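You operate a simulated robot arm through the tools that you are given. There is no shell and no other tool. Be economical: measure what you need, move in short steps, check, and stop when the job is done.

Carry out the task below with a simulated robot arm. There is one attempt and no reset: what you move stays moved.

JOB
Run the upright motor at 15 on the motor drive, then stop it.
Fine: afterwards bring the display back to 0.

Only the result counts: the job must be done as asked and must still hold three seconds after the hand-in. Knocking over, shifting, dropping, spilling or breaking anything else fails it.

ROBOT AND FRAMES
A 7-joint arm with a two-finger parallel gripper, fixed in place. Base frame: the origin is at the foot of the arm, x ahead of it, y to its left, z up. Readings come in mm, rad, newtons and seconds.
With the tool pointing down near the work surface it reaches from about 360 to 760 mm from the base axis. Its first joint turns from -2.007 to 2.007 rad. Payload 3.91 kg.
Tool frame: the origin (TCP) lies between the finger pads and is the grasp point; the fingertips stand 30 mm ahead of it; z points along the fingers, y is the line along which they close. Largest opening 110 mm; finger width 20, thickness 10; the body of the gripper, 48 by 112 mm, starts 55 mm behind the TCP.
Orientation is that of the tool frame in the base frame, as [roll, pitch, yaw] about the fixed x, y, z axes, in that order (R = Rz(yaw) Ry(pitch) Rx(roll)). With the fingers straight down and closing along the base's y, the tool's x points along the base's -x, its y along +y and its z along -z.

CONTROLS
- The arm moves only by the tool apply_moves. Its argument "moves" is a list of rows, each an object of numbers (a shift or turn left out is 0, a gripper value left out holds the last): "ax", "ay", "az": the turn, a rotation vector about the base's x, y, z in rad; "dx", "dy", "dz": the shift along the base's x, y, z in cm; "claw": the finger opening in cm, from 0 to 11. In form: [{"ax": .., "ay": .., "az": .., "dx": .., "dy": .., "dz": .., "claw": ..}, ...]. A call has 1 to 20 rows; each row shifts and turns the commanded pose from where the row before left it. Rows are played at 5 a second. More than 50 mm and 0.15 rad between two rows, or a gripper value outside its range, and nothing of the call is played. A pose out of reach is approached as far as the arm can. The call stops where the force on the tool passes 40 N (or 10 N more than at its start, if that is more) or the arm is blocked; 0.2 s more then pass. Each finger travels about 108 mm/s and halts on what it meets, pressing with about 21 N; the grip force reading is that of the motor and also rises with nothing between the fingers. The clock runs only during rows and for 0.2 s after the last one: add rows that do not move to give the fingers time. The reply holds the time, the measured pose of the TCP, the force on the tool along the base axes, the opening and the grip force, in the units named above and with some noise, with the torque about the TCP (base axes, N m) and any sound that the robot's microphone picked up.
- Cameras (640 x 400 px; columns grow to the right, rows downward): "scene" is fixed at [50.2, 501, 1598.9]; the picture's right is [-0.83, -0.55, 0.00], its down [-0.35, 0.52, -0.78] and it looks along [0.43, -0.65, -0.63] (base axes); focal length 311 px, centre (320, 200). "wrist" rides on the gripper at [72, 17, -103] in the tool frame; the picture's right is [-0.23, 0.97, 0.00], its down [-0.76, -0.18, -0.62] and it looks along [-0.61, -0.14, 0.78] (tool axes); focal length 222 px, centre (320, 200). There is no depth. A picture from a camera that has moved, and an enlarged one, comes with that camera's place and axes in the base frame and with its lens.
- camera(camera): a new picture of that camera. No time passes.
- raise_lower(by): slides the trunk up (or, below 0, down) by that many mm; the arm rides with it, the base frame stays. It gives what a move gives, with no picture.
- zoom(camera, box): a new picture of the part [left, top, right, bottom] of that camera's present view, enlarged. No time passes.
- hand_in(): hands the job in; it is judged then, once.

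Work in short steps. Places have to be worked out from the pictures, the camera data and where the tool is seen: move nearer, look again, correct. Check each grasp and each placing, and mend what went wrong. You have 120 turns and 84 pictures in all, those below and enlarged ones among them. Open the gripper and draw the arm clear of the work before you hand the job in, unless the task says otherwise; then end with one line.

The tools are called after "Request:" as name(argument=value, ...) on one line, values as JSON. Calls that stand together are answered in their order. apply_moves: Moves the arm, as the interface text tells. Its arguments: {"type":"object","properties":{"moves":{"type":"array","items":{"type":"object","properties":{"ax":{"type":"number"},"ay":{"type":"number"},"az":{"type":"number"},"dx":{"type":"number"},"dy":{"type":"number"},"dz":{"type":"number"},"claw":{"type":"number"}}}}},"required":["moves"]} The other tools are called the same way: raise_lower (by) slides the trunk up or down; camera (camera) takes a picture; zoom (camera, box) takes an enlarged picture of a part of a camera's view; hand_in () hands the job in.

At the start:

```text
time: 0.0
tcp_pos: [318.9, -292.1, 1086.2]
tcp_rot: [3.141, -0.001, -3.141]
ft_force: [0.7, 0.2, -0.6]
ft_torque: [0.0, 0.0, 0.02]
gripper_width: 110.2
gripper_force: 0.0
trunk travel left (down, up): [-750.0, 240.0]
```

scene: 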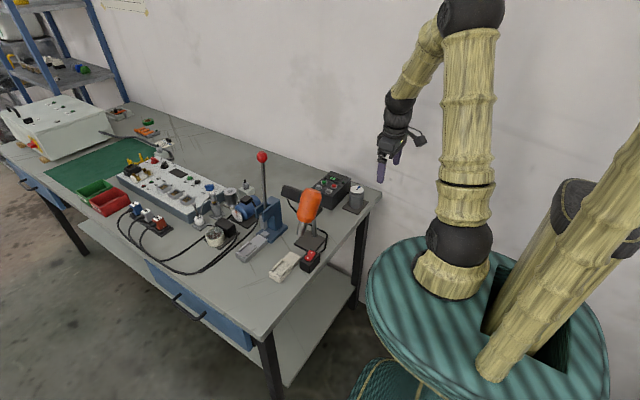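
wrist: 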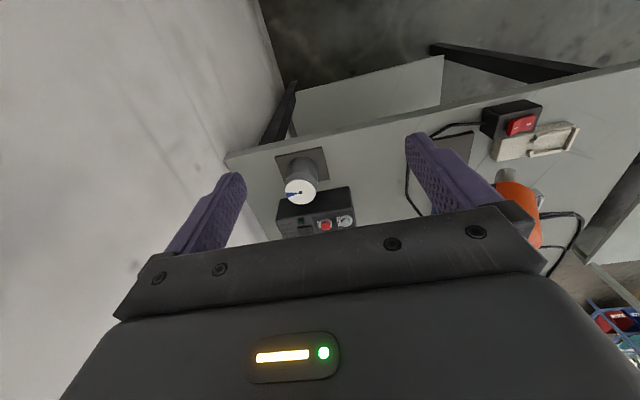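

I'll look closer at the bench items around the motors and the drive.

Request:
zoom(camera="scene", box=[270, 150, 390, 225])

Request:
zoom(camera="scene", box=[100, 130, 340, 280])

Request:
zoom(camera="wrist", box=[250, 130, 410, 250])

```text
5.33 times, centred on (330, 188) of scene
camera zoom: at [50.2, 501.0, 1598.9], right [-0.83, -0.55, 0.0], down [-0.35, 0.52, -0.78], along [0.43, -0.65, -0.63], focal length 1656 px, centre (267, 267)
```

zoom: 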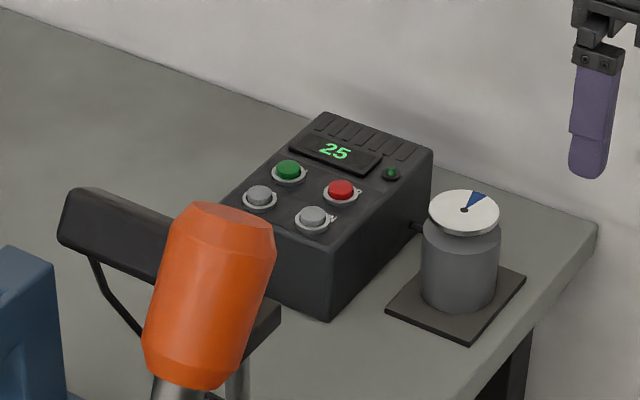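

```text
2.67 times, centred on (220, 205) of scene
camera zoom: at [50.2, 501.0, 1598.9], right [-0.83, -0.55, 0.0], down [-0.35, 0.52, -0.78], along [0.43, -0.65, -0.63], focal length 828 px, centre (587, 187)
```

zoom: 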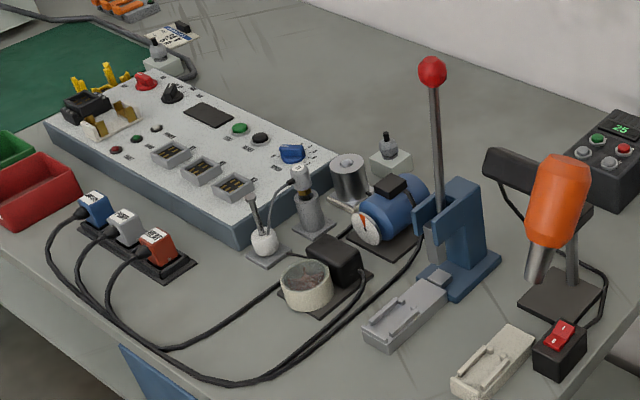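

```text
3.33 times, centred on (330, 190) of wrist
camera zoom: at [247.3, -275.4, 1190.5], right [0.23, 0.97, 0.0], down [0.76, -0.18, 0.62], along [0.61, -0.14, -0.78], focal length 740 px, centre (287, 233)
```

zoom: 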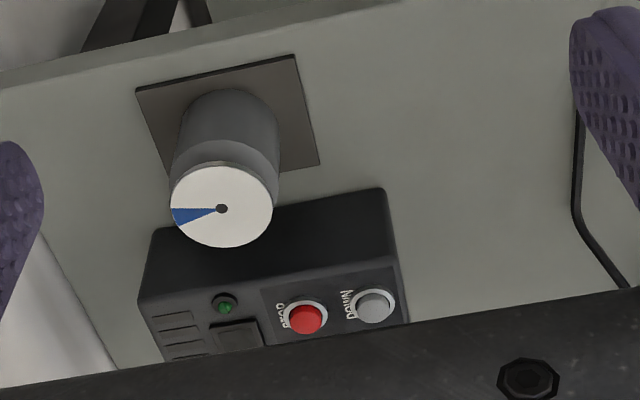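

The display reads 25 and there are green, red and two grey buttons. By triangulation the red one is near (538,-332,894) and DOWN near (537,-294,894). I'll close the gripper and move above the drive for a better look.

Request:
apply_moves(moves=[{"dx": 4, "claw": 0}, {"dx": 4}, {"dx": 4}, {"dx": 4}, {"dx": 2, "dy": -1, "dz": -3}, {}, {}])

Request:
camera(camera="wrist")

Request:
zoom(camera="scene", box=[270, 140, 390, 215])

```text
time: 1.6
tcp_pos: [499.9, -302.4, 1056.7]
tcp_rot: [-3.14, 0.0, -3.141]
ft_force: [-0.3, -0.8, 0.2]
ft_torque: [-0.01, 0.0, -0.02]
gripper_width: 0.1
gripper_force: 20.5
trunk travel left (down, up): [-750.0, 240.0]
```

```text
78 pictures are left
camera wrist: at [427.8, -285.7, 1160.4], right [0.23, 0.97, 0.0], down [0.76, -0.18, 0.62], along [0.61, -0.14, -0.78], focal length 222 px, centre (320, 200)
```

wrist: 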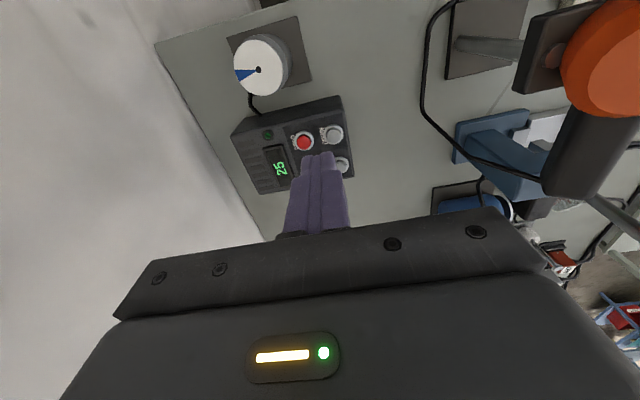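

```text
5.33 times, centred on (330, 178) of scene
camera zoom: at [50.2, 501.0, 1598.9], right [-0.83, -0.55, 0.0], down [-0.35, 0.52, -0.78], along [0.43, -0.65, -0.63], focal length 1656 px, centre (267, 320)
```

zoom: 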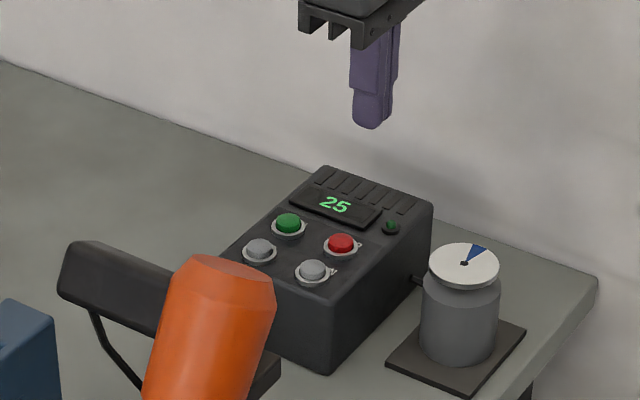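

The drive is visible; I'll zoom in for button coordinates.

Request:
zoom(camera="wrist", box=[225, 85, 385, 205])

```text
3.33 times, centred on (305, 145) of wrist
camera zoom: at [427.8, -285.7, 1160.4], right [0.23, 0.97, 0.0], down [0.76, -0.18, 0.62], along [0.61, -0.14, -0.78], focal length 740 px, centre (370, 383)
```

zoom: 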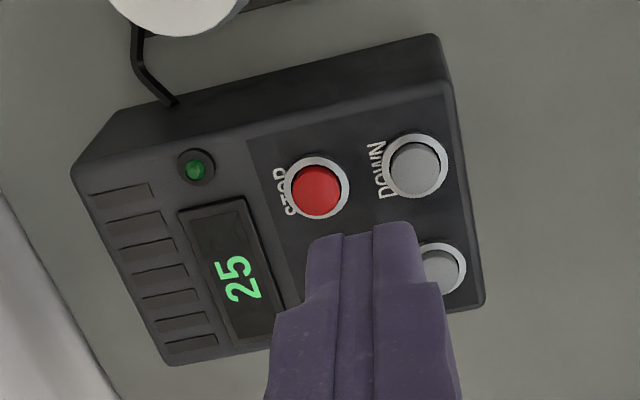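

Positions agree: STOP (538,-331), DOWN (540,-293), UP (585,-291), RUN ≈ (583,-330), tops near z≈895. I'll go above DOWN and descend to just short of it.

Request:
apply_moves(moves=[{"dx": 4.0, "dy": 0.9}, {"dz": -4}, {"dz": -4}, {"dz": -3}, {"dz": -1}, {}])

Request:
zoom(camera="wrist", box=[225, 85, 385, 205])

Request:
zoom(camera="scene", box=[300, 165, 364, 205])

```text
time: 3.0
tcp_pos: [540.1, -293.0, 935.7]
tcp_rot: [3.141, -0.001, -3.141]
ft_force: [0.7, -0.1, -0.3]
ft_torque: [-0.01, -0.01, 0.03]
gripper_width: 0.3
gripper_force: 20.9
trunk travel left (down, up): [-750.0, 240.0]
```

```text
3.33 times, centred on (305, 145) of wrist
camera zoom: at [467.1, -276.5, 1040.6], right [0.23, 0.97, 0.0], down [0.76, -0.18, 0.62], along [0.61, -0.14, -0.78], focal length 740 px, centre (370, 383)
```

zoom: 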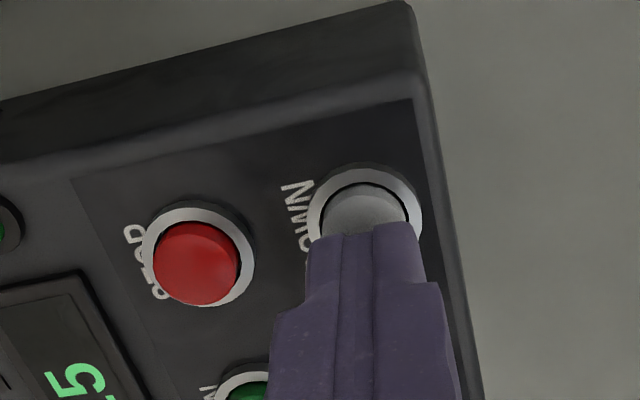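

```text
10.00 times, centred on (332, 185) of scene
camera zoom: at [50.2, 501.0, 1598.9], right [-0.83, -0.55, 0.0], down [-0.35, 0.52, -0.78], along [0.43, -0.65, -0.63], focal length 3106 px, centre (200, 350)
```

zoom: 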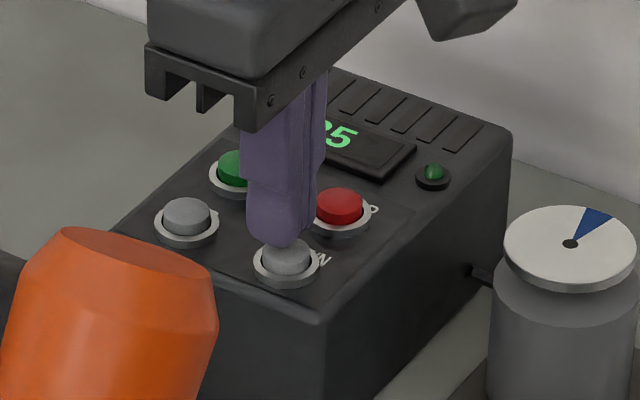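

The tip is centred over DOWN within about 2 mm. I'll creep down and watch the force.

Request:
apply_moves(moves=[{"dy": -0.1, "dz": -0.4}, {"dz": -0.3}, {"dz": -0.2}, {"dz": -0.1}, {"dz": -0.1}])

Request:
zoom(camera="scene", box=[300, 165, 364, 205])

```text
time: 4.2
tcp_pos: [540.8, -293.3, 925.7]
tcp_rot: [3.141, 0.001, 3.141]
ft_force: [-0.8, 0.1, 5.4]
ft_torque: [0.05, -0.01, 0.01]
gripper_width: 0.0
gripper_force: 21.2
trunk travel left (down, up): [-750.0, 240.0]
heard: click
```

```text
10.00 times, centred on (332, 185) of scene
camera zoom: at [50.2, 501.0, 1598.9], right [-0.83, -0.55, 0.0], down [-0.35, 0.52, -0.78], along [0.43, -0.65, -0.63], focal length 3106 px, centre (200, 350)
```

zoom: 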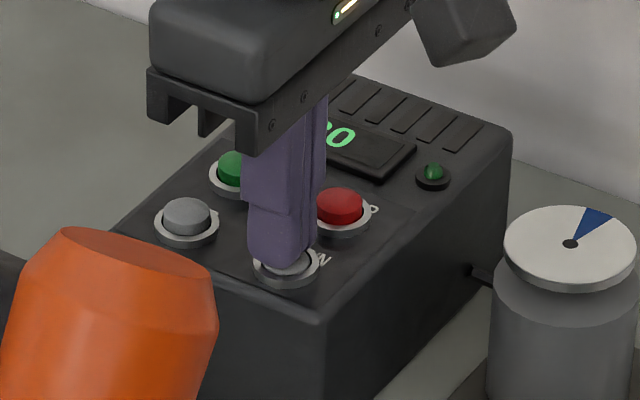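

A click was heard and the display now ends in 0, probably 20. I'll release, lift and check the display.

Request:
apply_moves(moves=[{"dz": 0.5}, {"dz": 0.5}, {"dz": 3}, {}])

Request:
zoom(camera="wrist", box=[200, 85, 360, 205])

```text
time: 5.2
tcp_pos: [539.5, -293.1, 965.2]
tcp_rot: [3.141, 0.0, -3.141]
ft_force: [-0.1, 0.9, -0.3]
ft_torque: [-0.01, 0.0, 0.01]
gripper_width: 0.0
gripper_force: 20.6
trunk travel left (down, up): [-750.0, 240.0]
```

```text
3.33 times, centred on (280, 145) of wrist
camera zoom: at [467.6, -277.4, 1069.0], right [0.23, 0.97, 0.0], down [0.76, -0.18, 0.62], along [0.61, -0.14, -0.78], focal length 740 px, centre (453, 383)
```

zoom: 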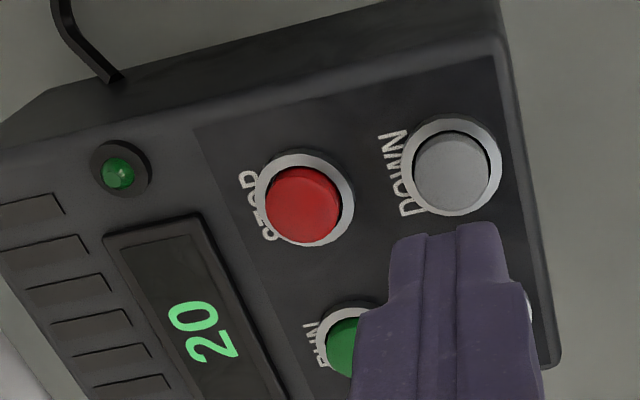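

It shows 20, so the step is 5. One more DOWN press gives 15.

Request:
apply_moves(moves=[{"dz": -3}, {"dz": -0.4}, {"dz": -0.3}, {"dz": -0.2}, {"dz": -0.1}, {"dz": 0.5}, {"dz": 3.5}, {}])

Request:
zoom(camera="wrist", box=[200, 85, 360, 205])

```text
time: 7.0
tcp_pos: [540.7, -294.2, 965.6]
tcp_rot: [-3.14, 0.002, -3.14]
ft_force: [-0.3, 0.1, -0.8]
ft_torque: [0.01, 0.0, 0.0]
gripper_width: 0.0
gripper_force: 20.9
trunk travel left (down, up): [-750.0, 240.0]
heard: click
```

```text
3.33 times, centred on (280, 145) of wrist
camera zoom: at [467.8, -277.4, 1069.6], right [0.23, 0.97, 0.0], down [0.76, -0.18, 0.62], along [0.61, -0.14, -0.78], focal length 740 px, centre (453, 383)
```

zoom: 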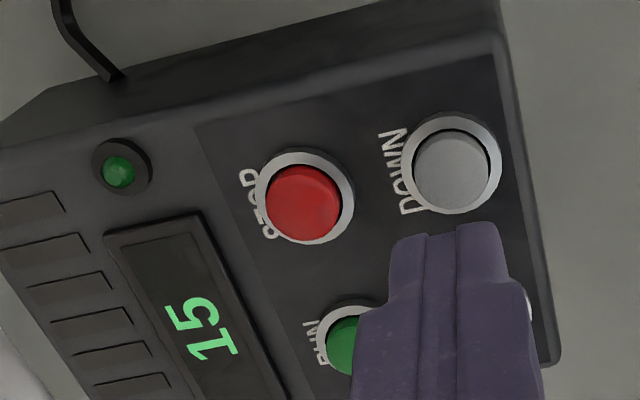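

The display shows 15. Next is RUN at about (584,-333), approached from height.

Request:
apply_moves(moves=[{"dx": 4.4, "dy": -1}, {"dy": -2.9}, {"dz": -3}, {}])

Request:
zoom(camera="scene", box=[300, 165, 364, 205])

Request:
zoom(camera="wrist", box=[225, 85, 385, 205])

```text
time: 8.0
tcp_pos: [583.3, -333.3, 935.8]
tcp_rot: [-3.14, 0.001, -3.14]
ft_force: [0.6, -0.4, 0.0]
ft_torque: [0.01, -0.01, 0.01]
gripper_width: 0.1
gripper_force: 20.7
trunk travel left (down, up): [-750.0, 240.0]
```

```text
10.00 times, centred on (332, 185) of scene
camera zoom: at [50.2, 501.0, 1598.9], right [-0.83, -0.55, 0.0], down [-0.35, 0.52, -0.78], along [0.43, -0.65, -0.63], focal length 3106 px, centre (200, 350)
```

zoom: 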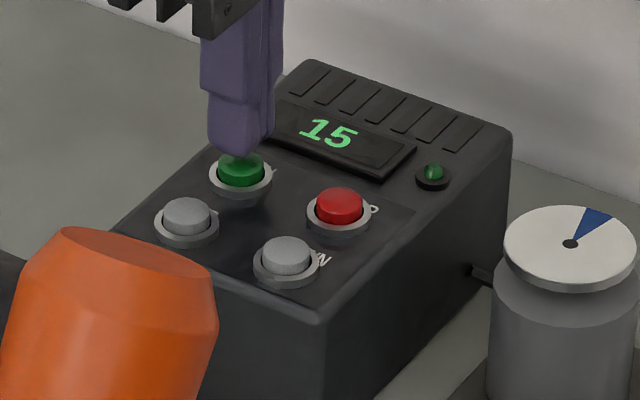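

```text
3.33 times, centred on (305, 145) of wrist
camera zoom: at [511.3, -317.3, 1040.1], right [0.23, 0.97, 0.0], down [0.76, -0.18, 0.62], along [0.61, -0.14, -0.78], focal length 740 px, centre (370, 383)
```

zoom: 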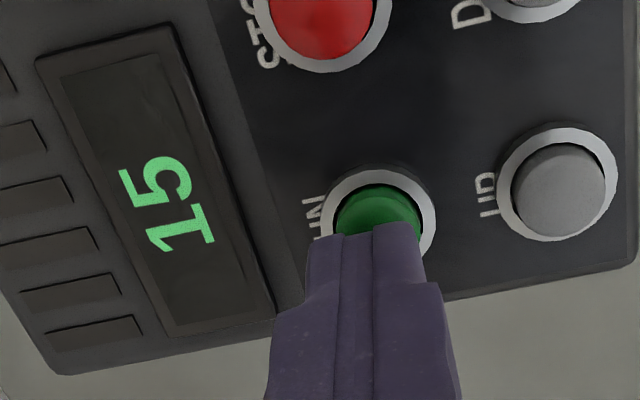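

Aligned with RUN to within about 2 mm. I'll shift +y 2 mm and press.

Request:
apply_moves(moves=[{"dy": 0.2, "dz": -0.4}, {"dz": -0.3}, {"dz": -0.2}, {"dz": -0.1}, {"dz": 0.5}, {"dz": 3.5}, {}])

Request:
zoom(camera="scene", box=[300, 165, 364, 205])

```text
time: 9.6
tcp_pos: [583.2, -331.2, 965.0]
tcp_rot: [-3.14, 0.0, -3.141]
ft_force: [0.3, -0.7, -0.2]
ft_torque: [0.04, -0.01, 0.01]
gripper_width: 0.0
gripper_force: 20.9
trunk travel left (down, up): [-750.0, 240.0]
heard: click
```

```text
10.00 times, centred on (332, 185) of scene
camera zoom: at [50.2, 501.0, 1598.9], right [-0.83, -0.55, 0.0], down [-0.35, 0.52, -0.78], along [0.43, -0.65, -0.63], focal length 3106 px, centre (200, 350)
```

zoom: 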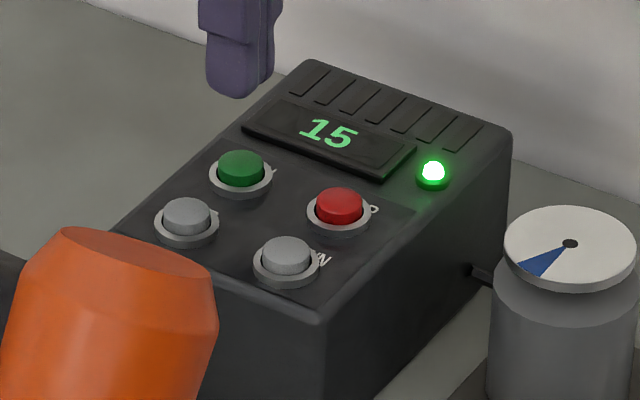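

The lamp is lit and the disc has turned, so the motor is running. I'll move over STOP and let it run a few seconds.

Request:
apply_moves(moves=[{"dx": -4.4, "dy": -0.1}, {"dz": -2}, {"dz": -1}, {}, {}, {}, {}, {}, {}, {}, {}, {}, {}])

Request:
zoom(camera="wrist", box=[225, 85, 385, 205])

Request:
zoom(camera="scene", box=[300, 165, 364, 205])

```text
time: 12.4
tcp_pos: [539.6, -332.2, 935.3]
tcp_rot: [-3.141, 0.0, -3.139]
ft_force: [0.0, -0.3, -0.5]
ft_torque: [0.0, 0.0, 0.03]
gripper_width: 0.0
gripper_force: 21.2
trunk travel left (down, up): [-750.0, 240.0]
```

```text
3.33 times, centred on (305, 145) of wrist
camera zoom: at [466.7, -315.7, 1039.0], right [0.23, 0.97, 0.0], down [0.76, -0.18, 0.62], along [0.61, -0.14, -0.78], focal length 740 px, centre (370, 383)
```

zoom: 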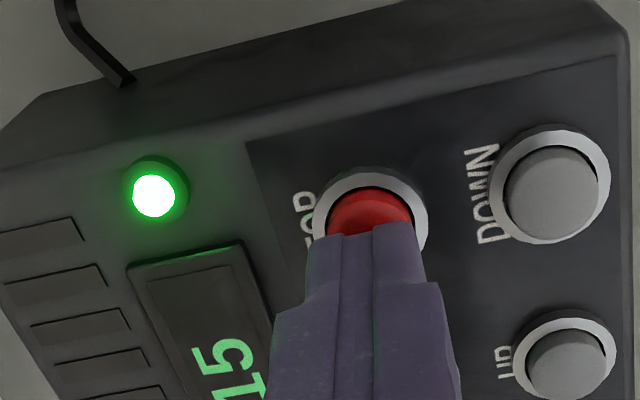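

```text
10.00 times, centred on (332, 185) of scene
camera zoom: at [50.2, 501.0, 1598.9], right [-0.83, -0.55, 0.0], down [-0.35, 0.52, -0.78], along [0.43, -0.65, -0.63], focal length 3106 px, centre (200, 350)
```

zoom: 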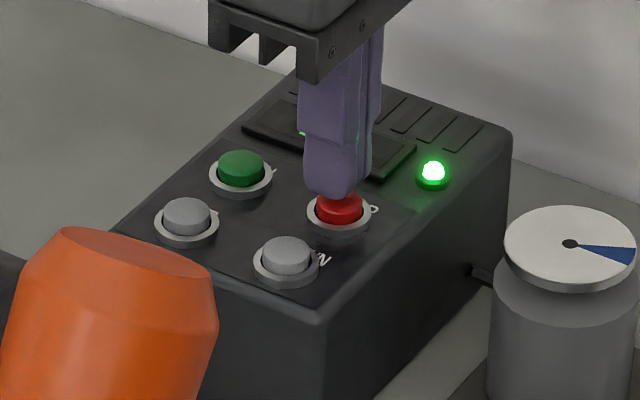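

The motor is running at 15 and the tip is over STOP, so I'll press it now.

Request:
apply_moves(moves=[{"dz": -0.4}, {"dz": -0.3}, {"dz": -0.2}, {"dz": -0.1}, {"dz": 0.5}, {"dz": 3.5}, {"dy": 3.8}, {}, {}])

Request:
zoom(camera="scene", box=[300, 165, 364, 205])

Request:
zoom(camera="wrist", box=[200, 85, 360, 205])

```text
time: 14.4
tcp_pos: [540.3, -293.3, 965.9]
tcp_rot: [3.141, -0.001, 3.14]
ft_force: [-0.4, 0.1, 0.6]
ft_torque: [-0.01, 0.0, -0.01]
gripper_width: 0.0
gripper_force: 21.1
trunk travel left (down, up): [-750.0, 240.0]
heard: click
```

```text
10.00 times, centred on (332, 185) of scene
camera zoom: at [50.2, 501.0, 1598.9], right [-0.83, -0.55, 0.0], down [-0.35, 0.52, -0.78], along [0.43, -0.65, -0.63], focal length 3106 px, centre (200, 350)
```

zoom: 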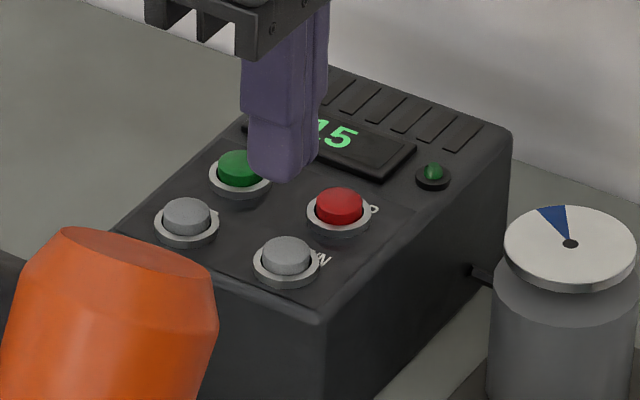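

```text
3.33 times, centred on (280, 145) of wrist
camera zoom: at [467.5, -277.4, 1069.1], right [0.23, 0.97, 0.0], down [0.76, -0.18, 0.62], along [0.61, -0.14, -0.78], focal length 740 px, centre (453, 383)
```

zoom: 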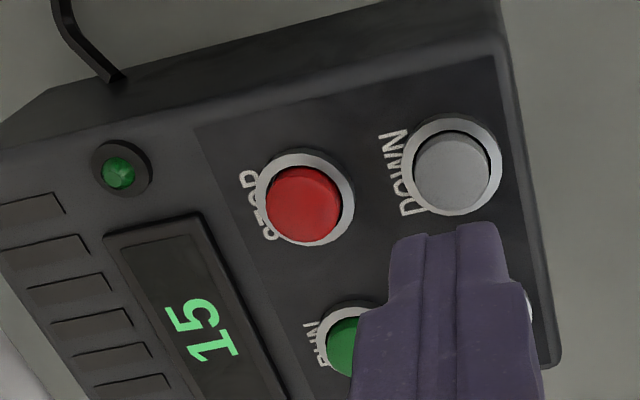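

The lamp is off and the motor has stopped. Now I'll press DOWN three times, from 15 to 0.

Request:
apply_moves(moves=[{"dz": -3}, {"dz": -0.4}, {"dz": -0.3}, {"dz": -0.2}, {"dz": -0.1}, {"dz": 0.5}, {"dz": 0.5}, {"dz": -0.5}, {"dz": -0.3}, {"dz": -0.2}, {"dz": 0.5}, {"dz": 0.5}, {"dz": 3}, {}])

Request:
zoom(camera="wrist", box=[200, 85, 360, 205])

```text
time: 17.4
tcp_pos: [540.0, -293.9, 965.1]
tcp_rot: [-3.14, 0.0, 3.139]
ft_force: [0.1, 0.5, 0.1]
ft_torque: [0.02, 0.02, 0.01]
gripper_width: 0.0
gripper_force: 21.0
trunk travel left (down, up): [-750.0, 240.0]
heard: click, click
```

```text
3.33 times, centred on (280, 145) of wrist
camera zoom: at [467.7, -277.2, 1069.9], right [0.23, 0.97, 0.0], down [0.76, -0.18, 0.62], along [0.61, -0.14, -0.78], focal length 740 px, centre (453, 383)
```

zoom: 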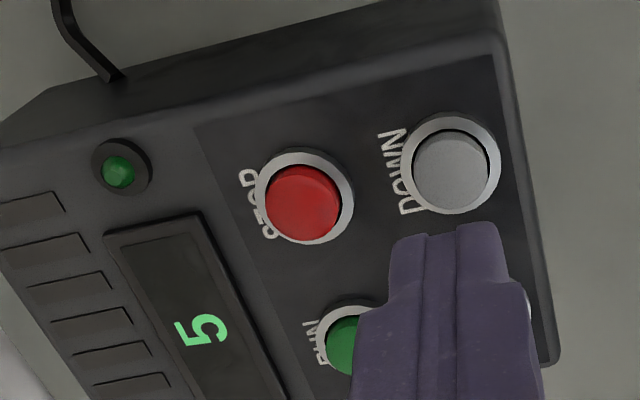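

It shows 5, so I'll press once more, then draw up, clear and open the gripper.

Request:
apply_moves(moves=[{"dz": -3}, {"dz": -0.4}, {"dz": -0.3}, {"dz": -0.2}, {"dz": -0.1}, {"dz": 0.5}, {"dz": 3.5}, {"dz": 4.5}, {"dz": 4.5}, {"dx": -4, "dz": 2}, {"dx": -4, "claw": 11}, {"dx": -4}, {"dx": -4}, {}, {}, {}])

Request:
zoom(camera="scene", box=[270, 150, 390, 225])

```text
time: 20.8
tcp_pos: [378.2, -293.1, 1074.3]
tcp_rot: [3.141, 0.001, 3.141]
ft_force: [0.1, 0.0, 0.5]
ft_torque: [0.02, 0.0, 0.03]
gripper_width: 110.3
gripper_force: 0.1
trunk travel left (down, up): [-750.0, 240.0]
heard: click
```

```text
5.33 times, centred on (330, 188) of scene
camera zoom: at [50.2, 501.0, 1598.9], right [-0.83, -0.55, 0.0], down [-0.35, 0.52, -0.78], along [0.43, -0.65, -0.63], focal length 1656 px, centre (267, 267)
```

zoom: 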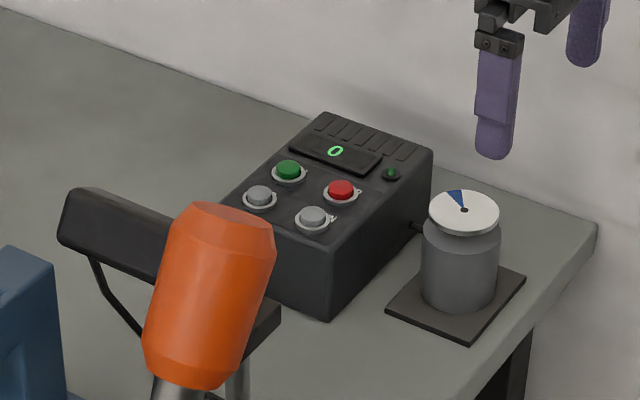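

The display reads 0, the lamp is off, the disc is still, and the arm is clear with the gripper open. I'm handing in.

Request:
hand_in()

```text
The job is handed in.
```

I ran the upright motor at 15 for about four seconds, stopped it, and brought the display back to 0. The gripper is open and the arm is clear of the bench.
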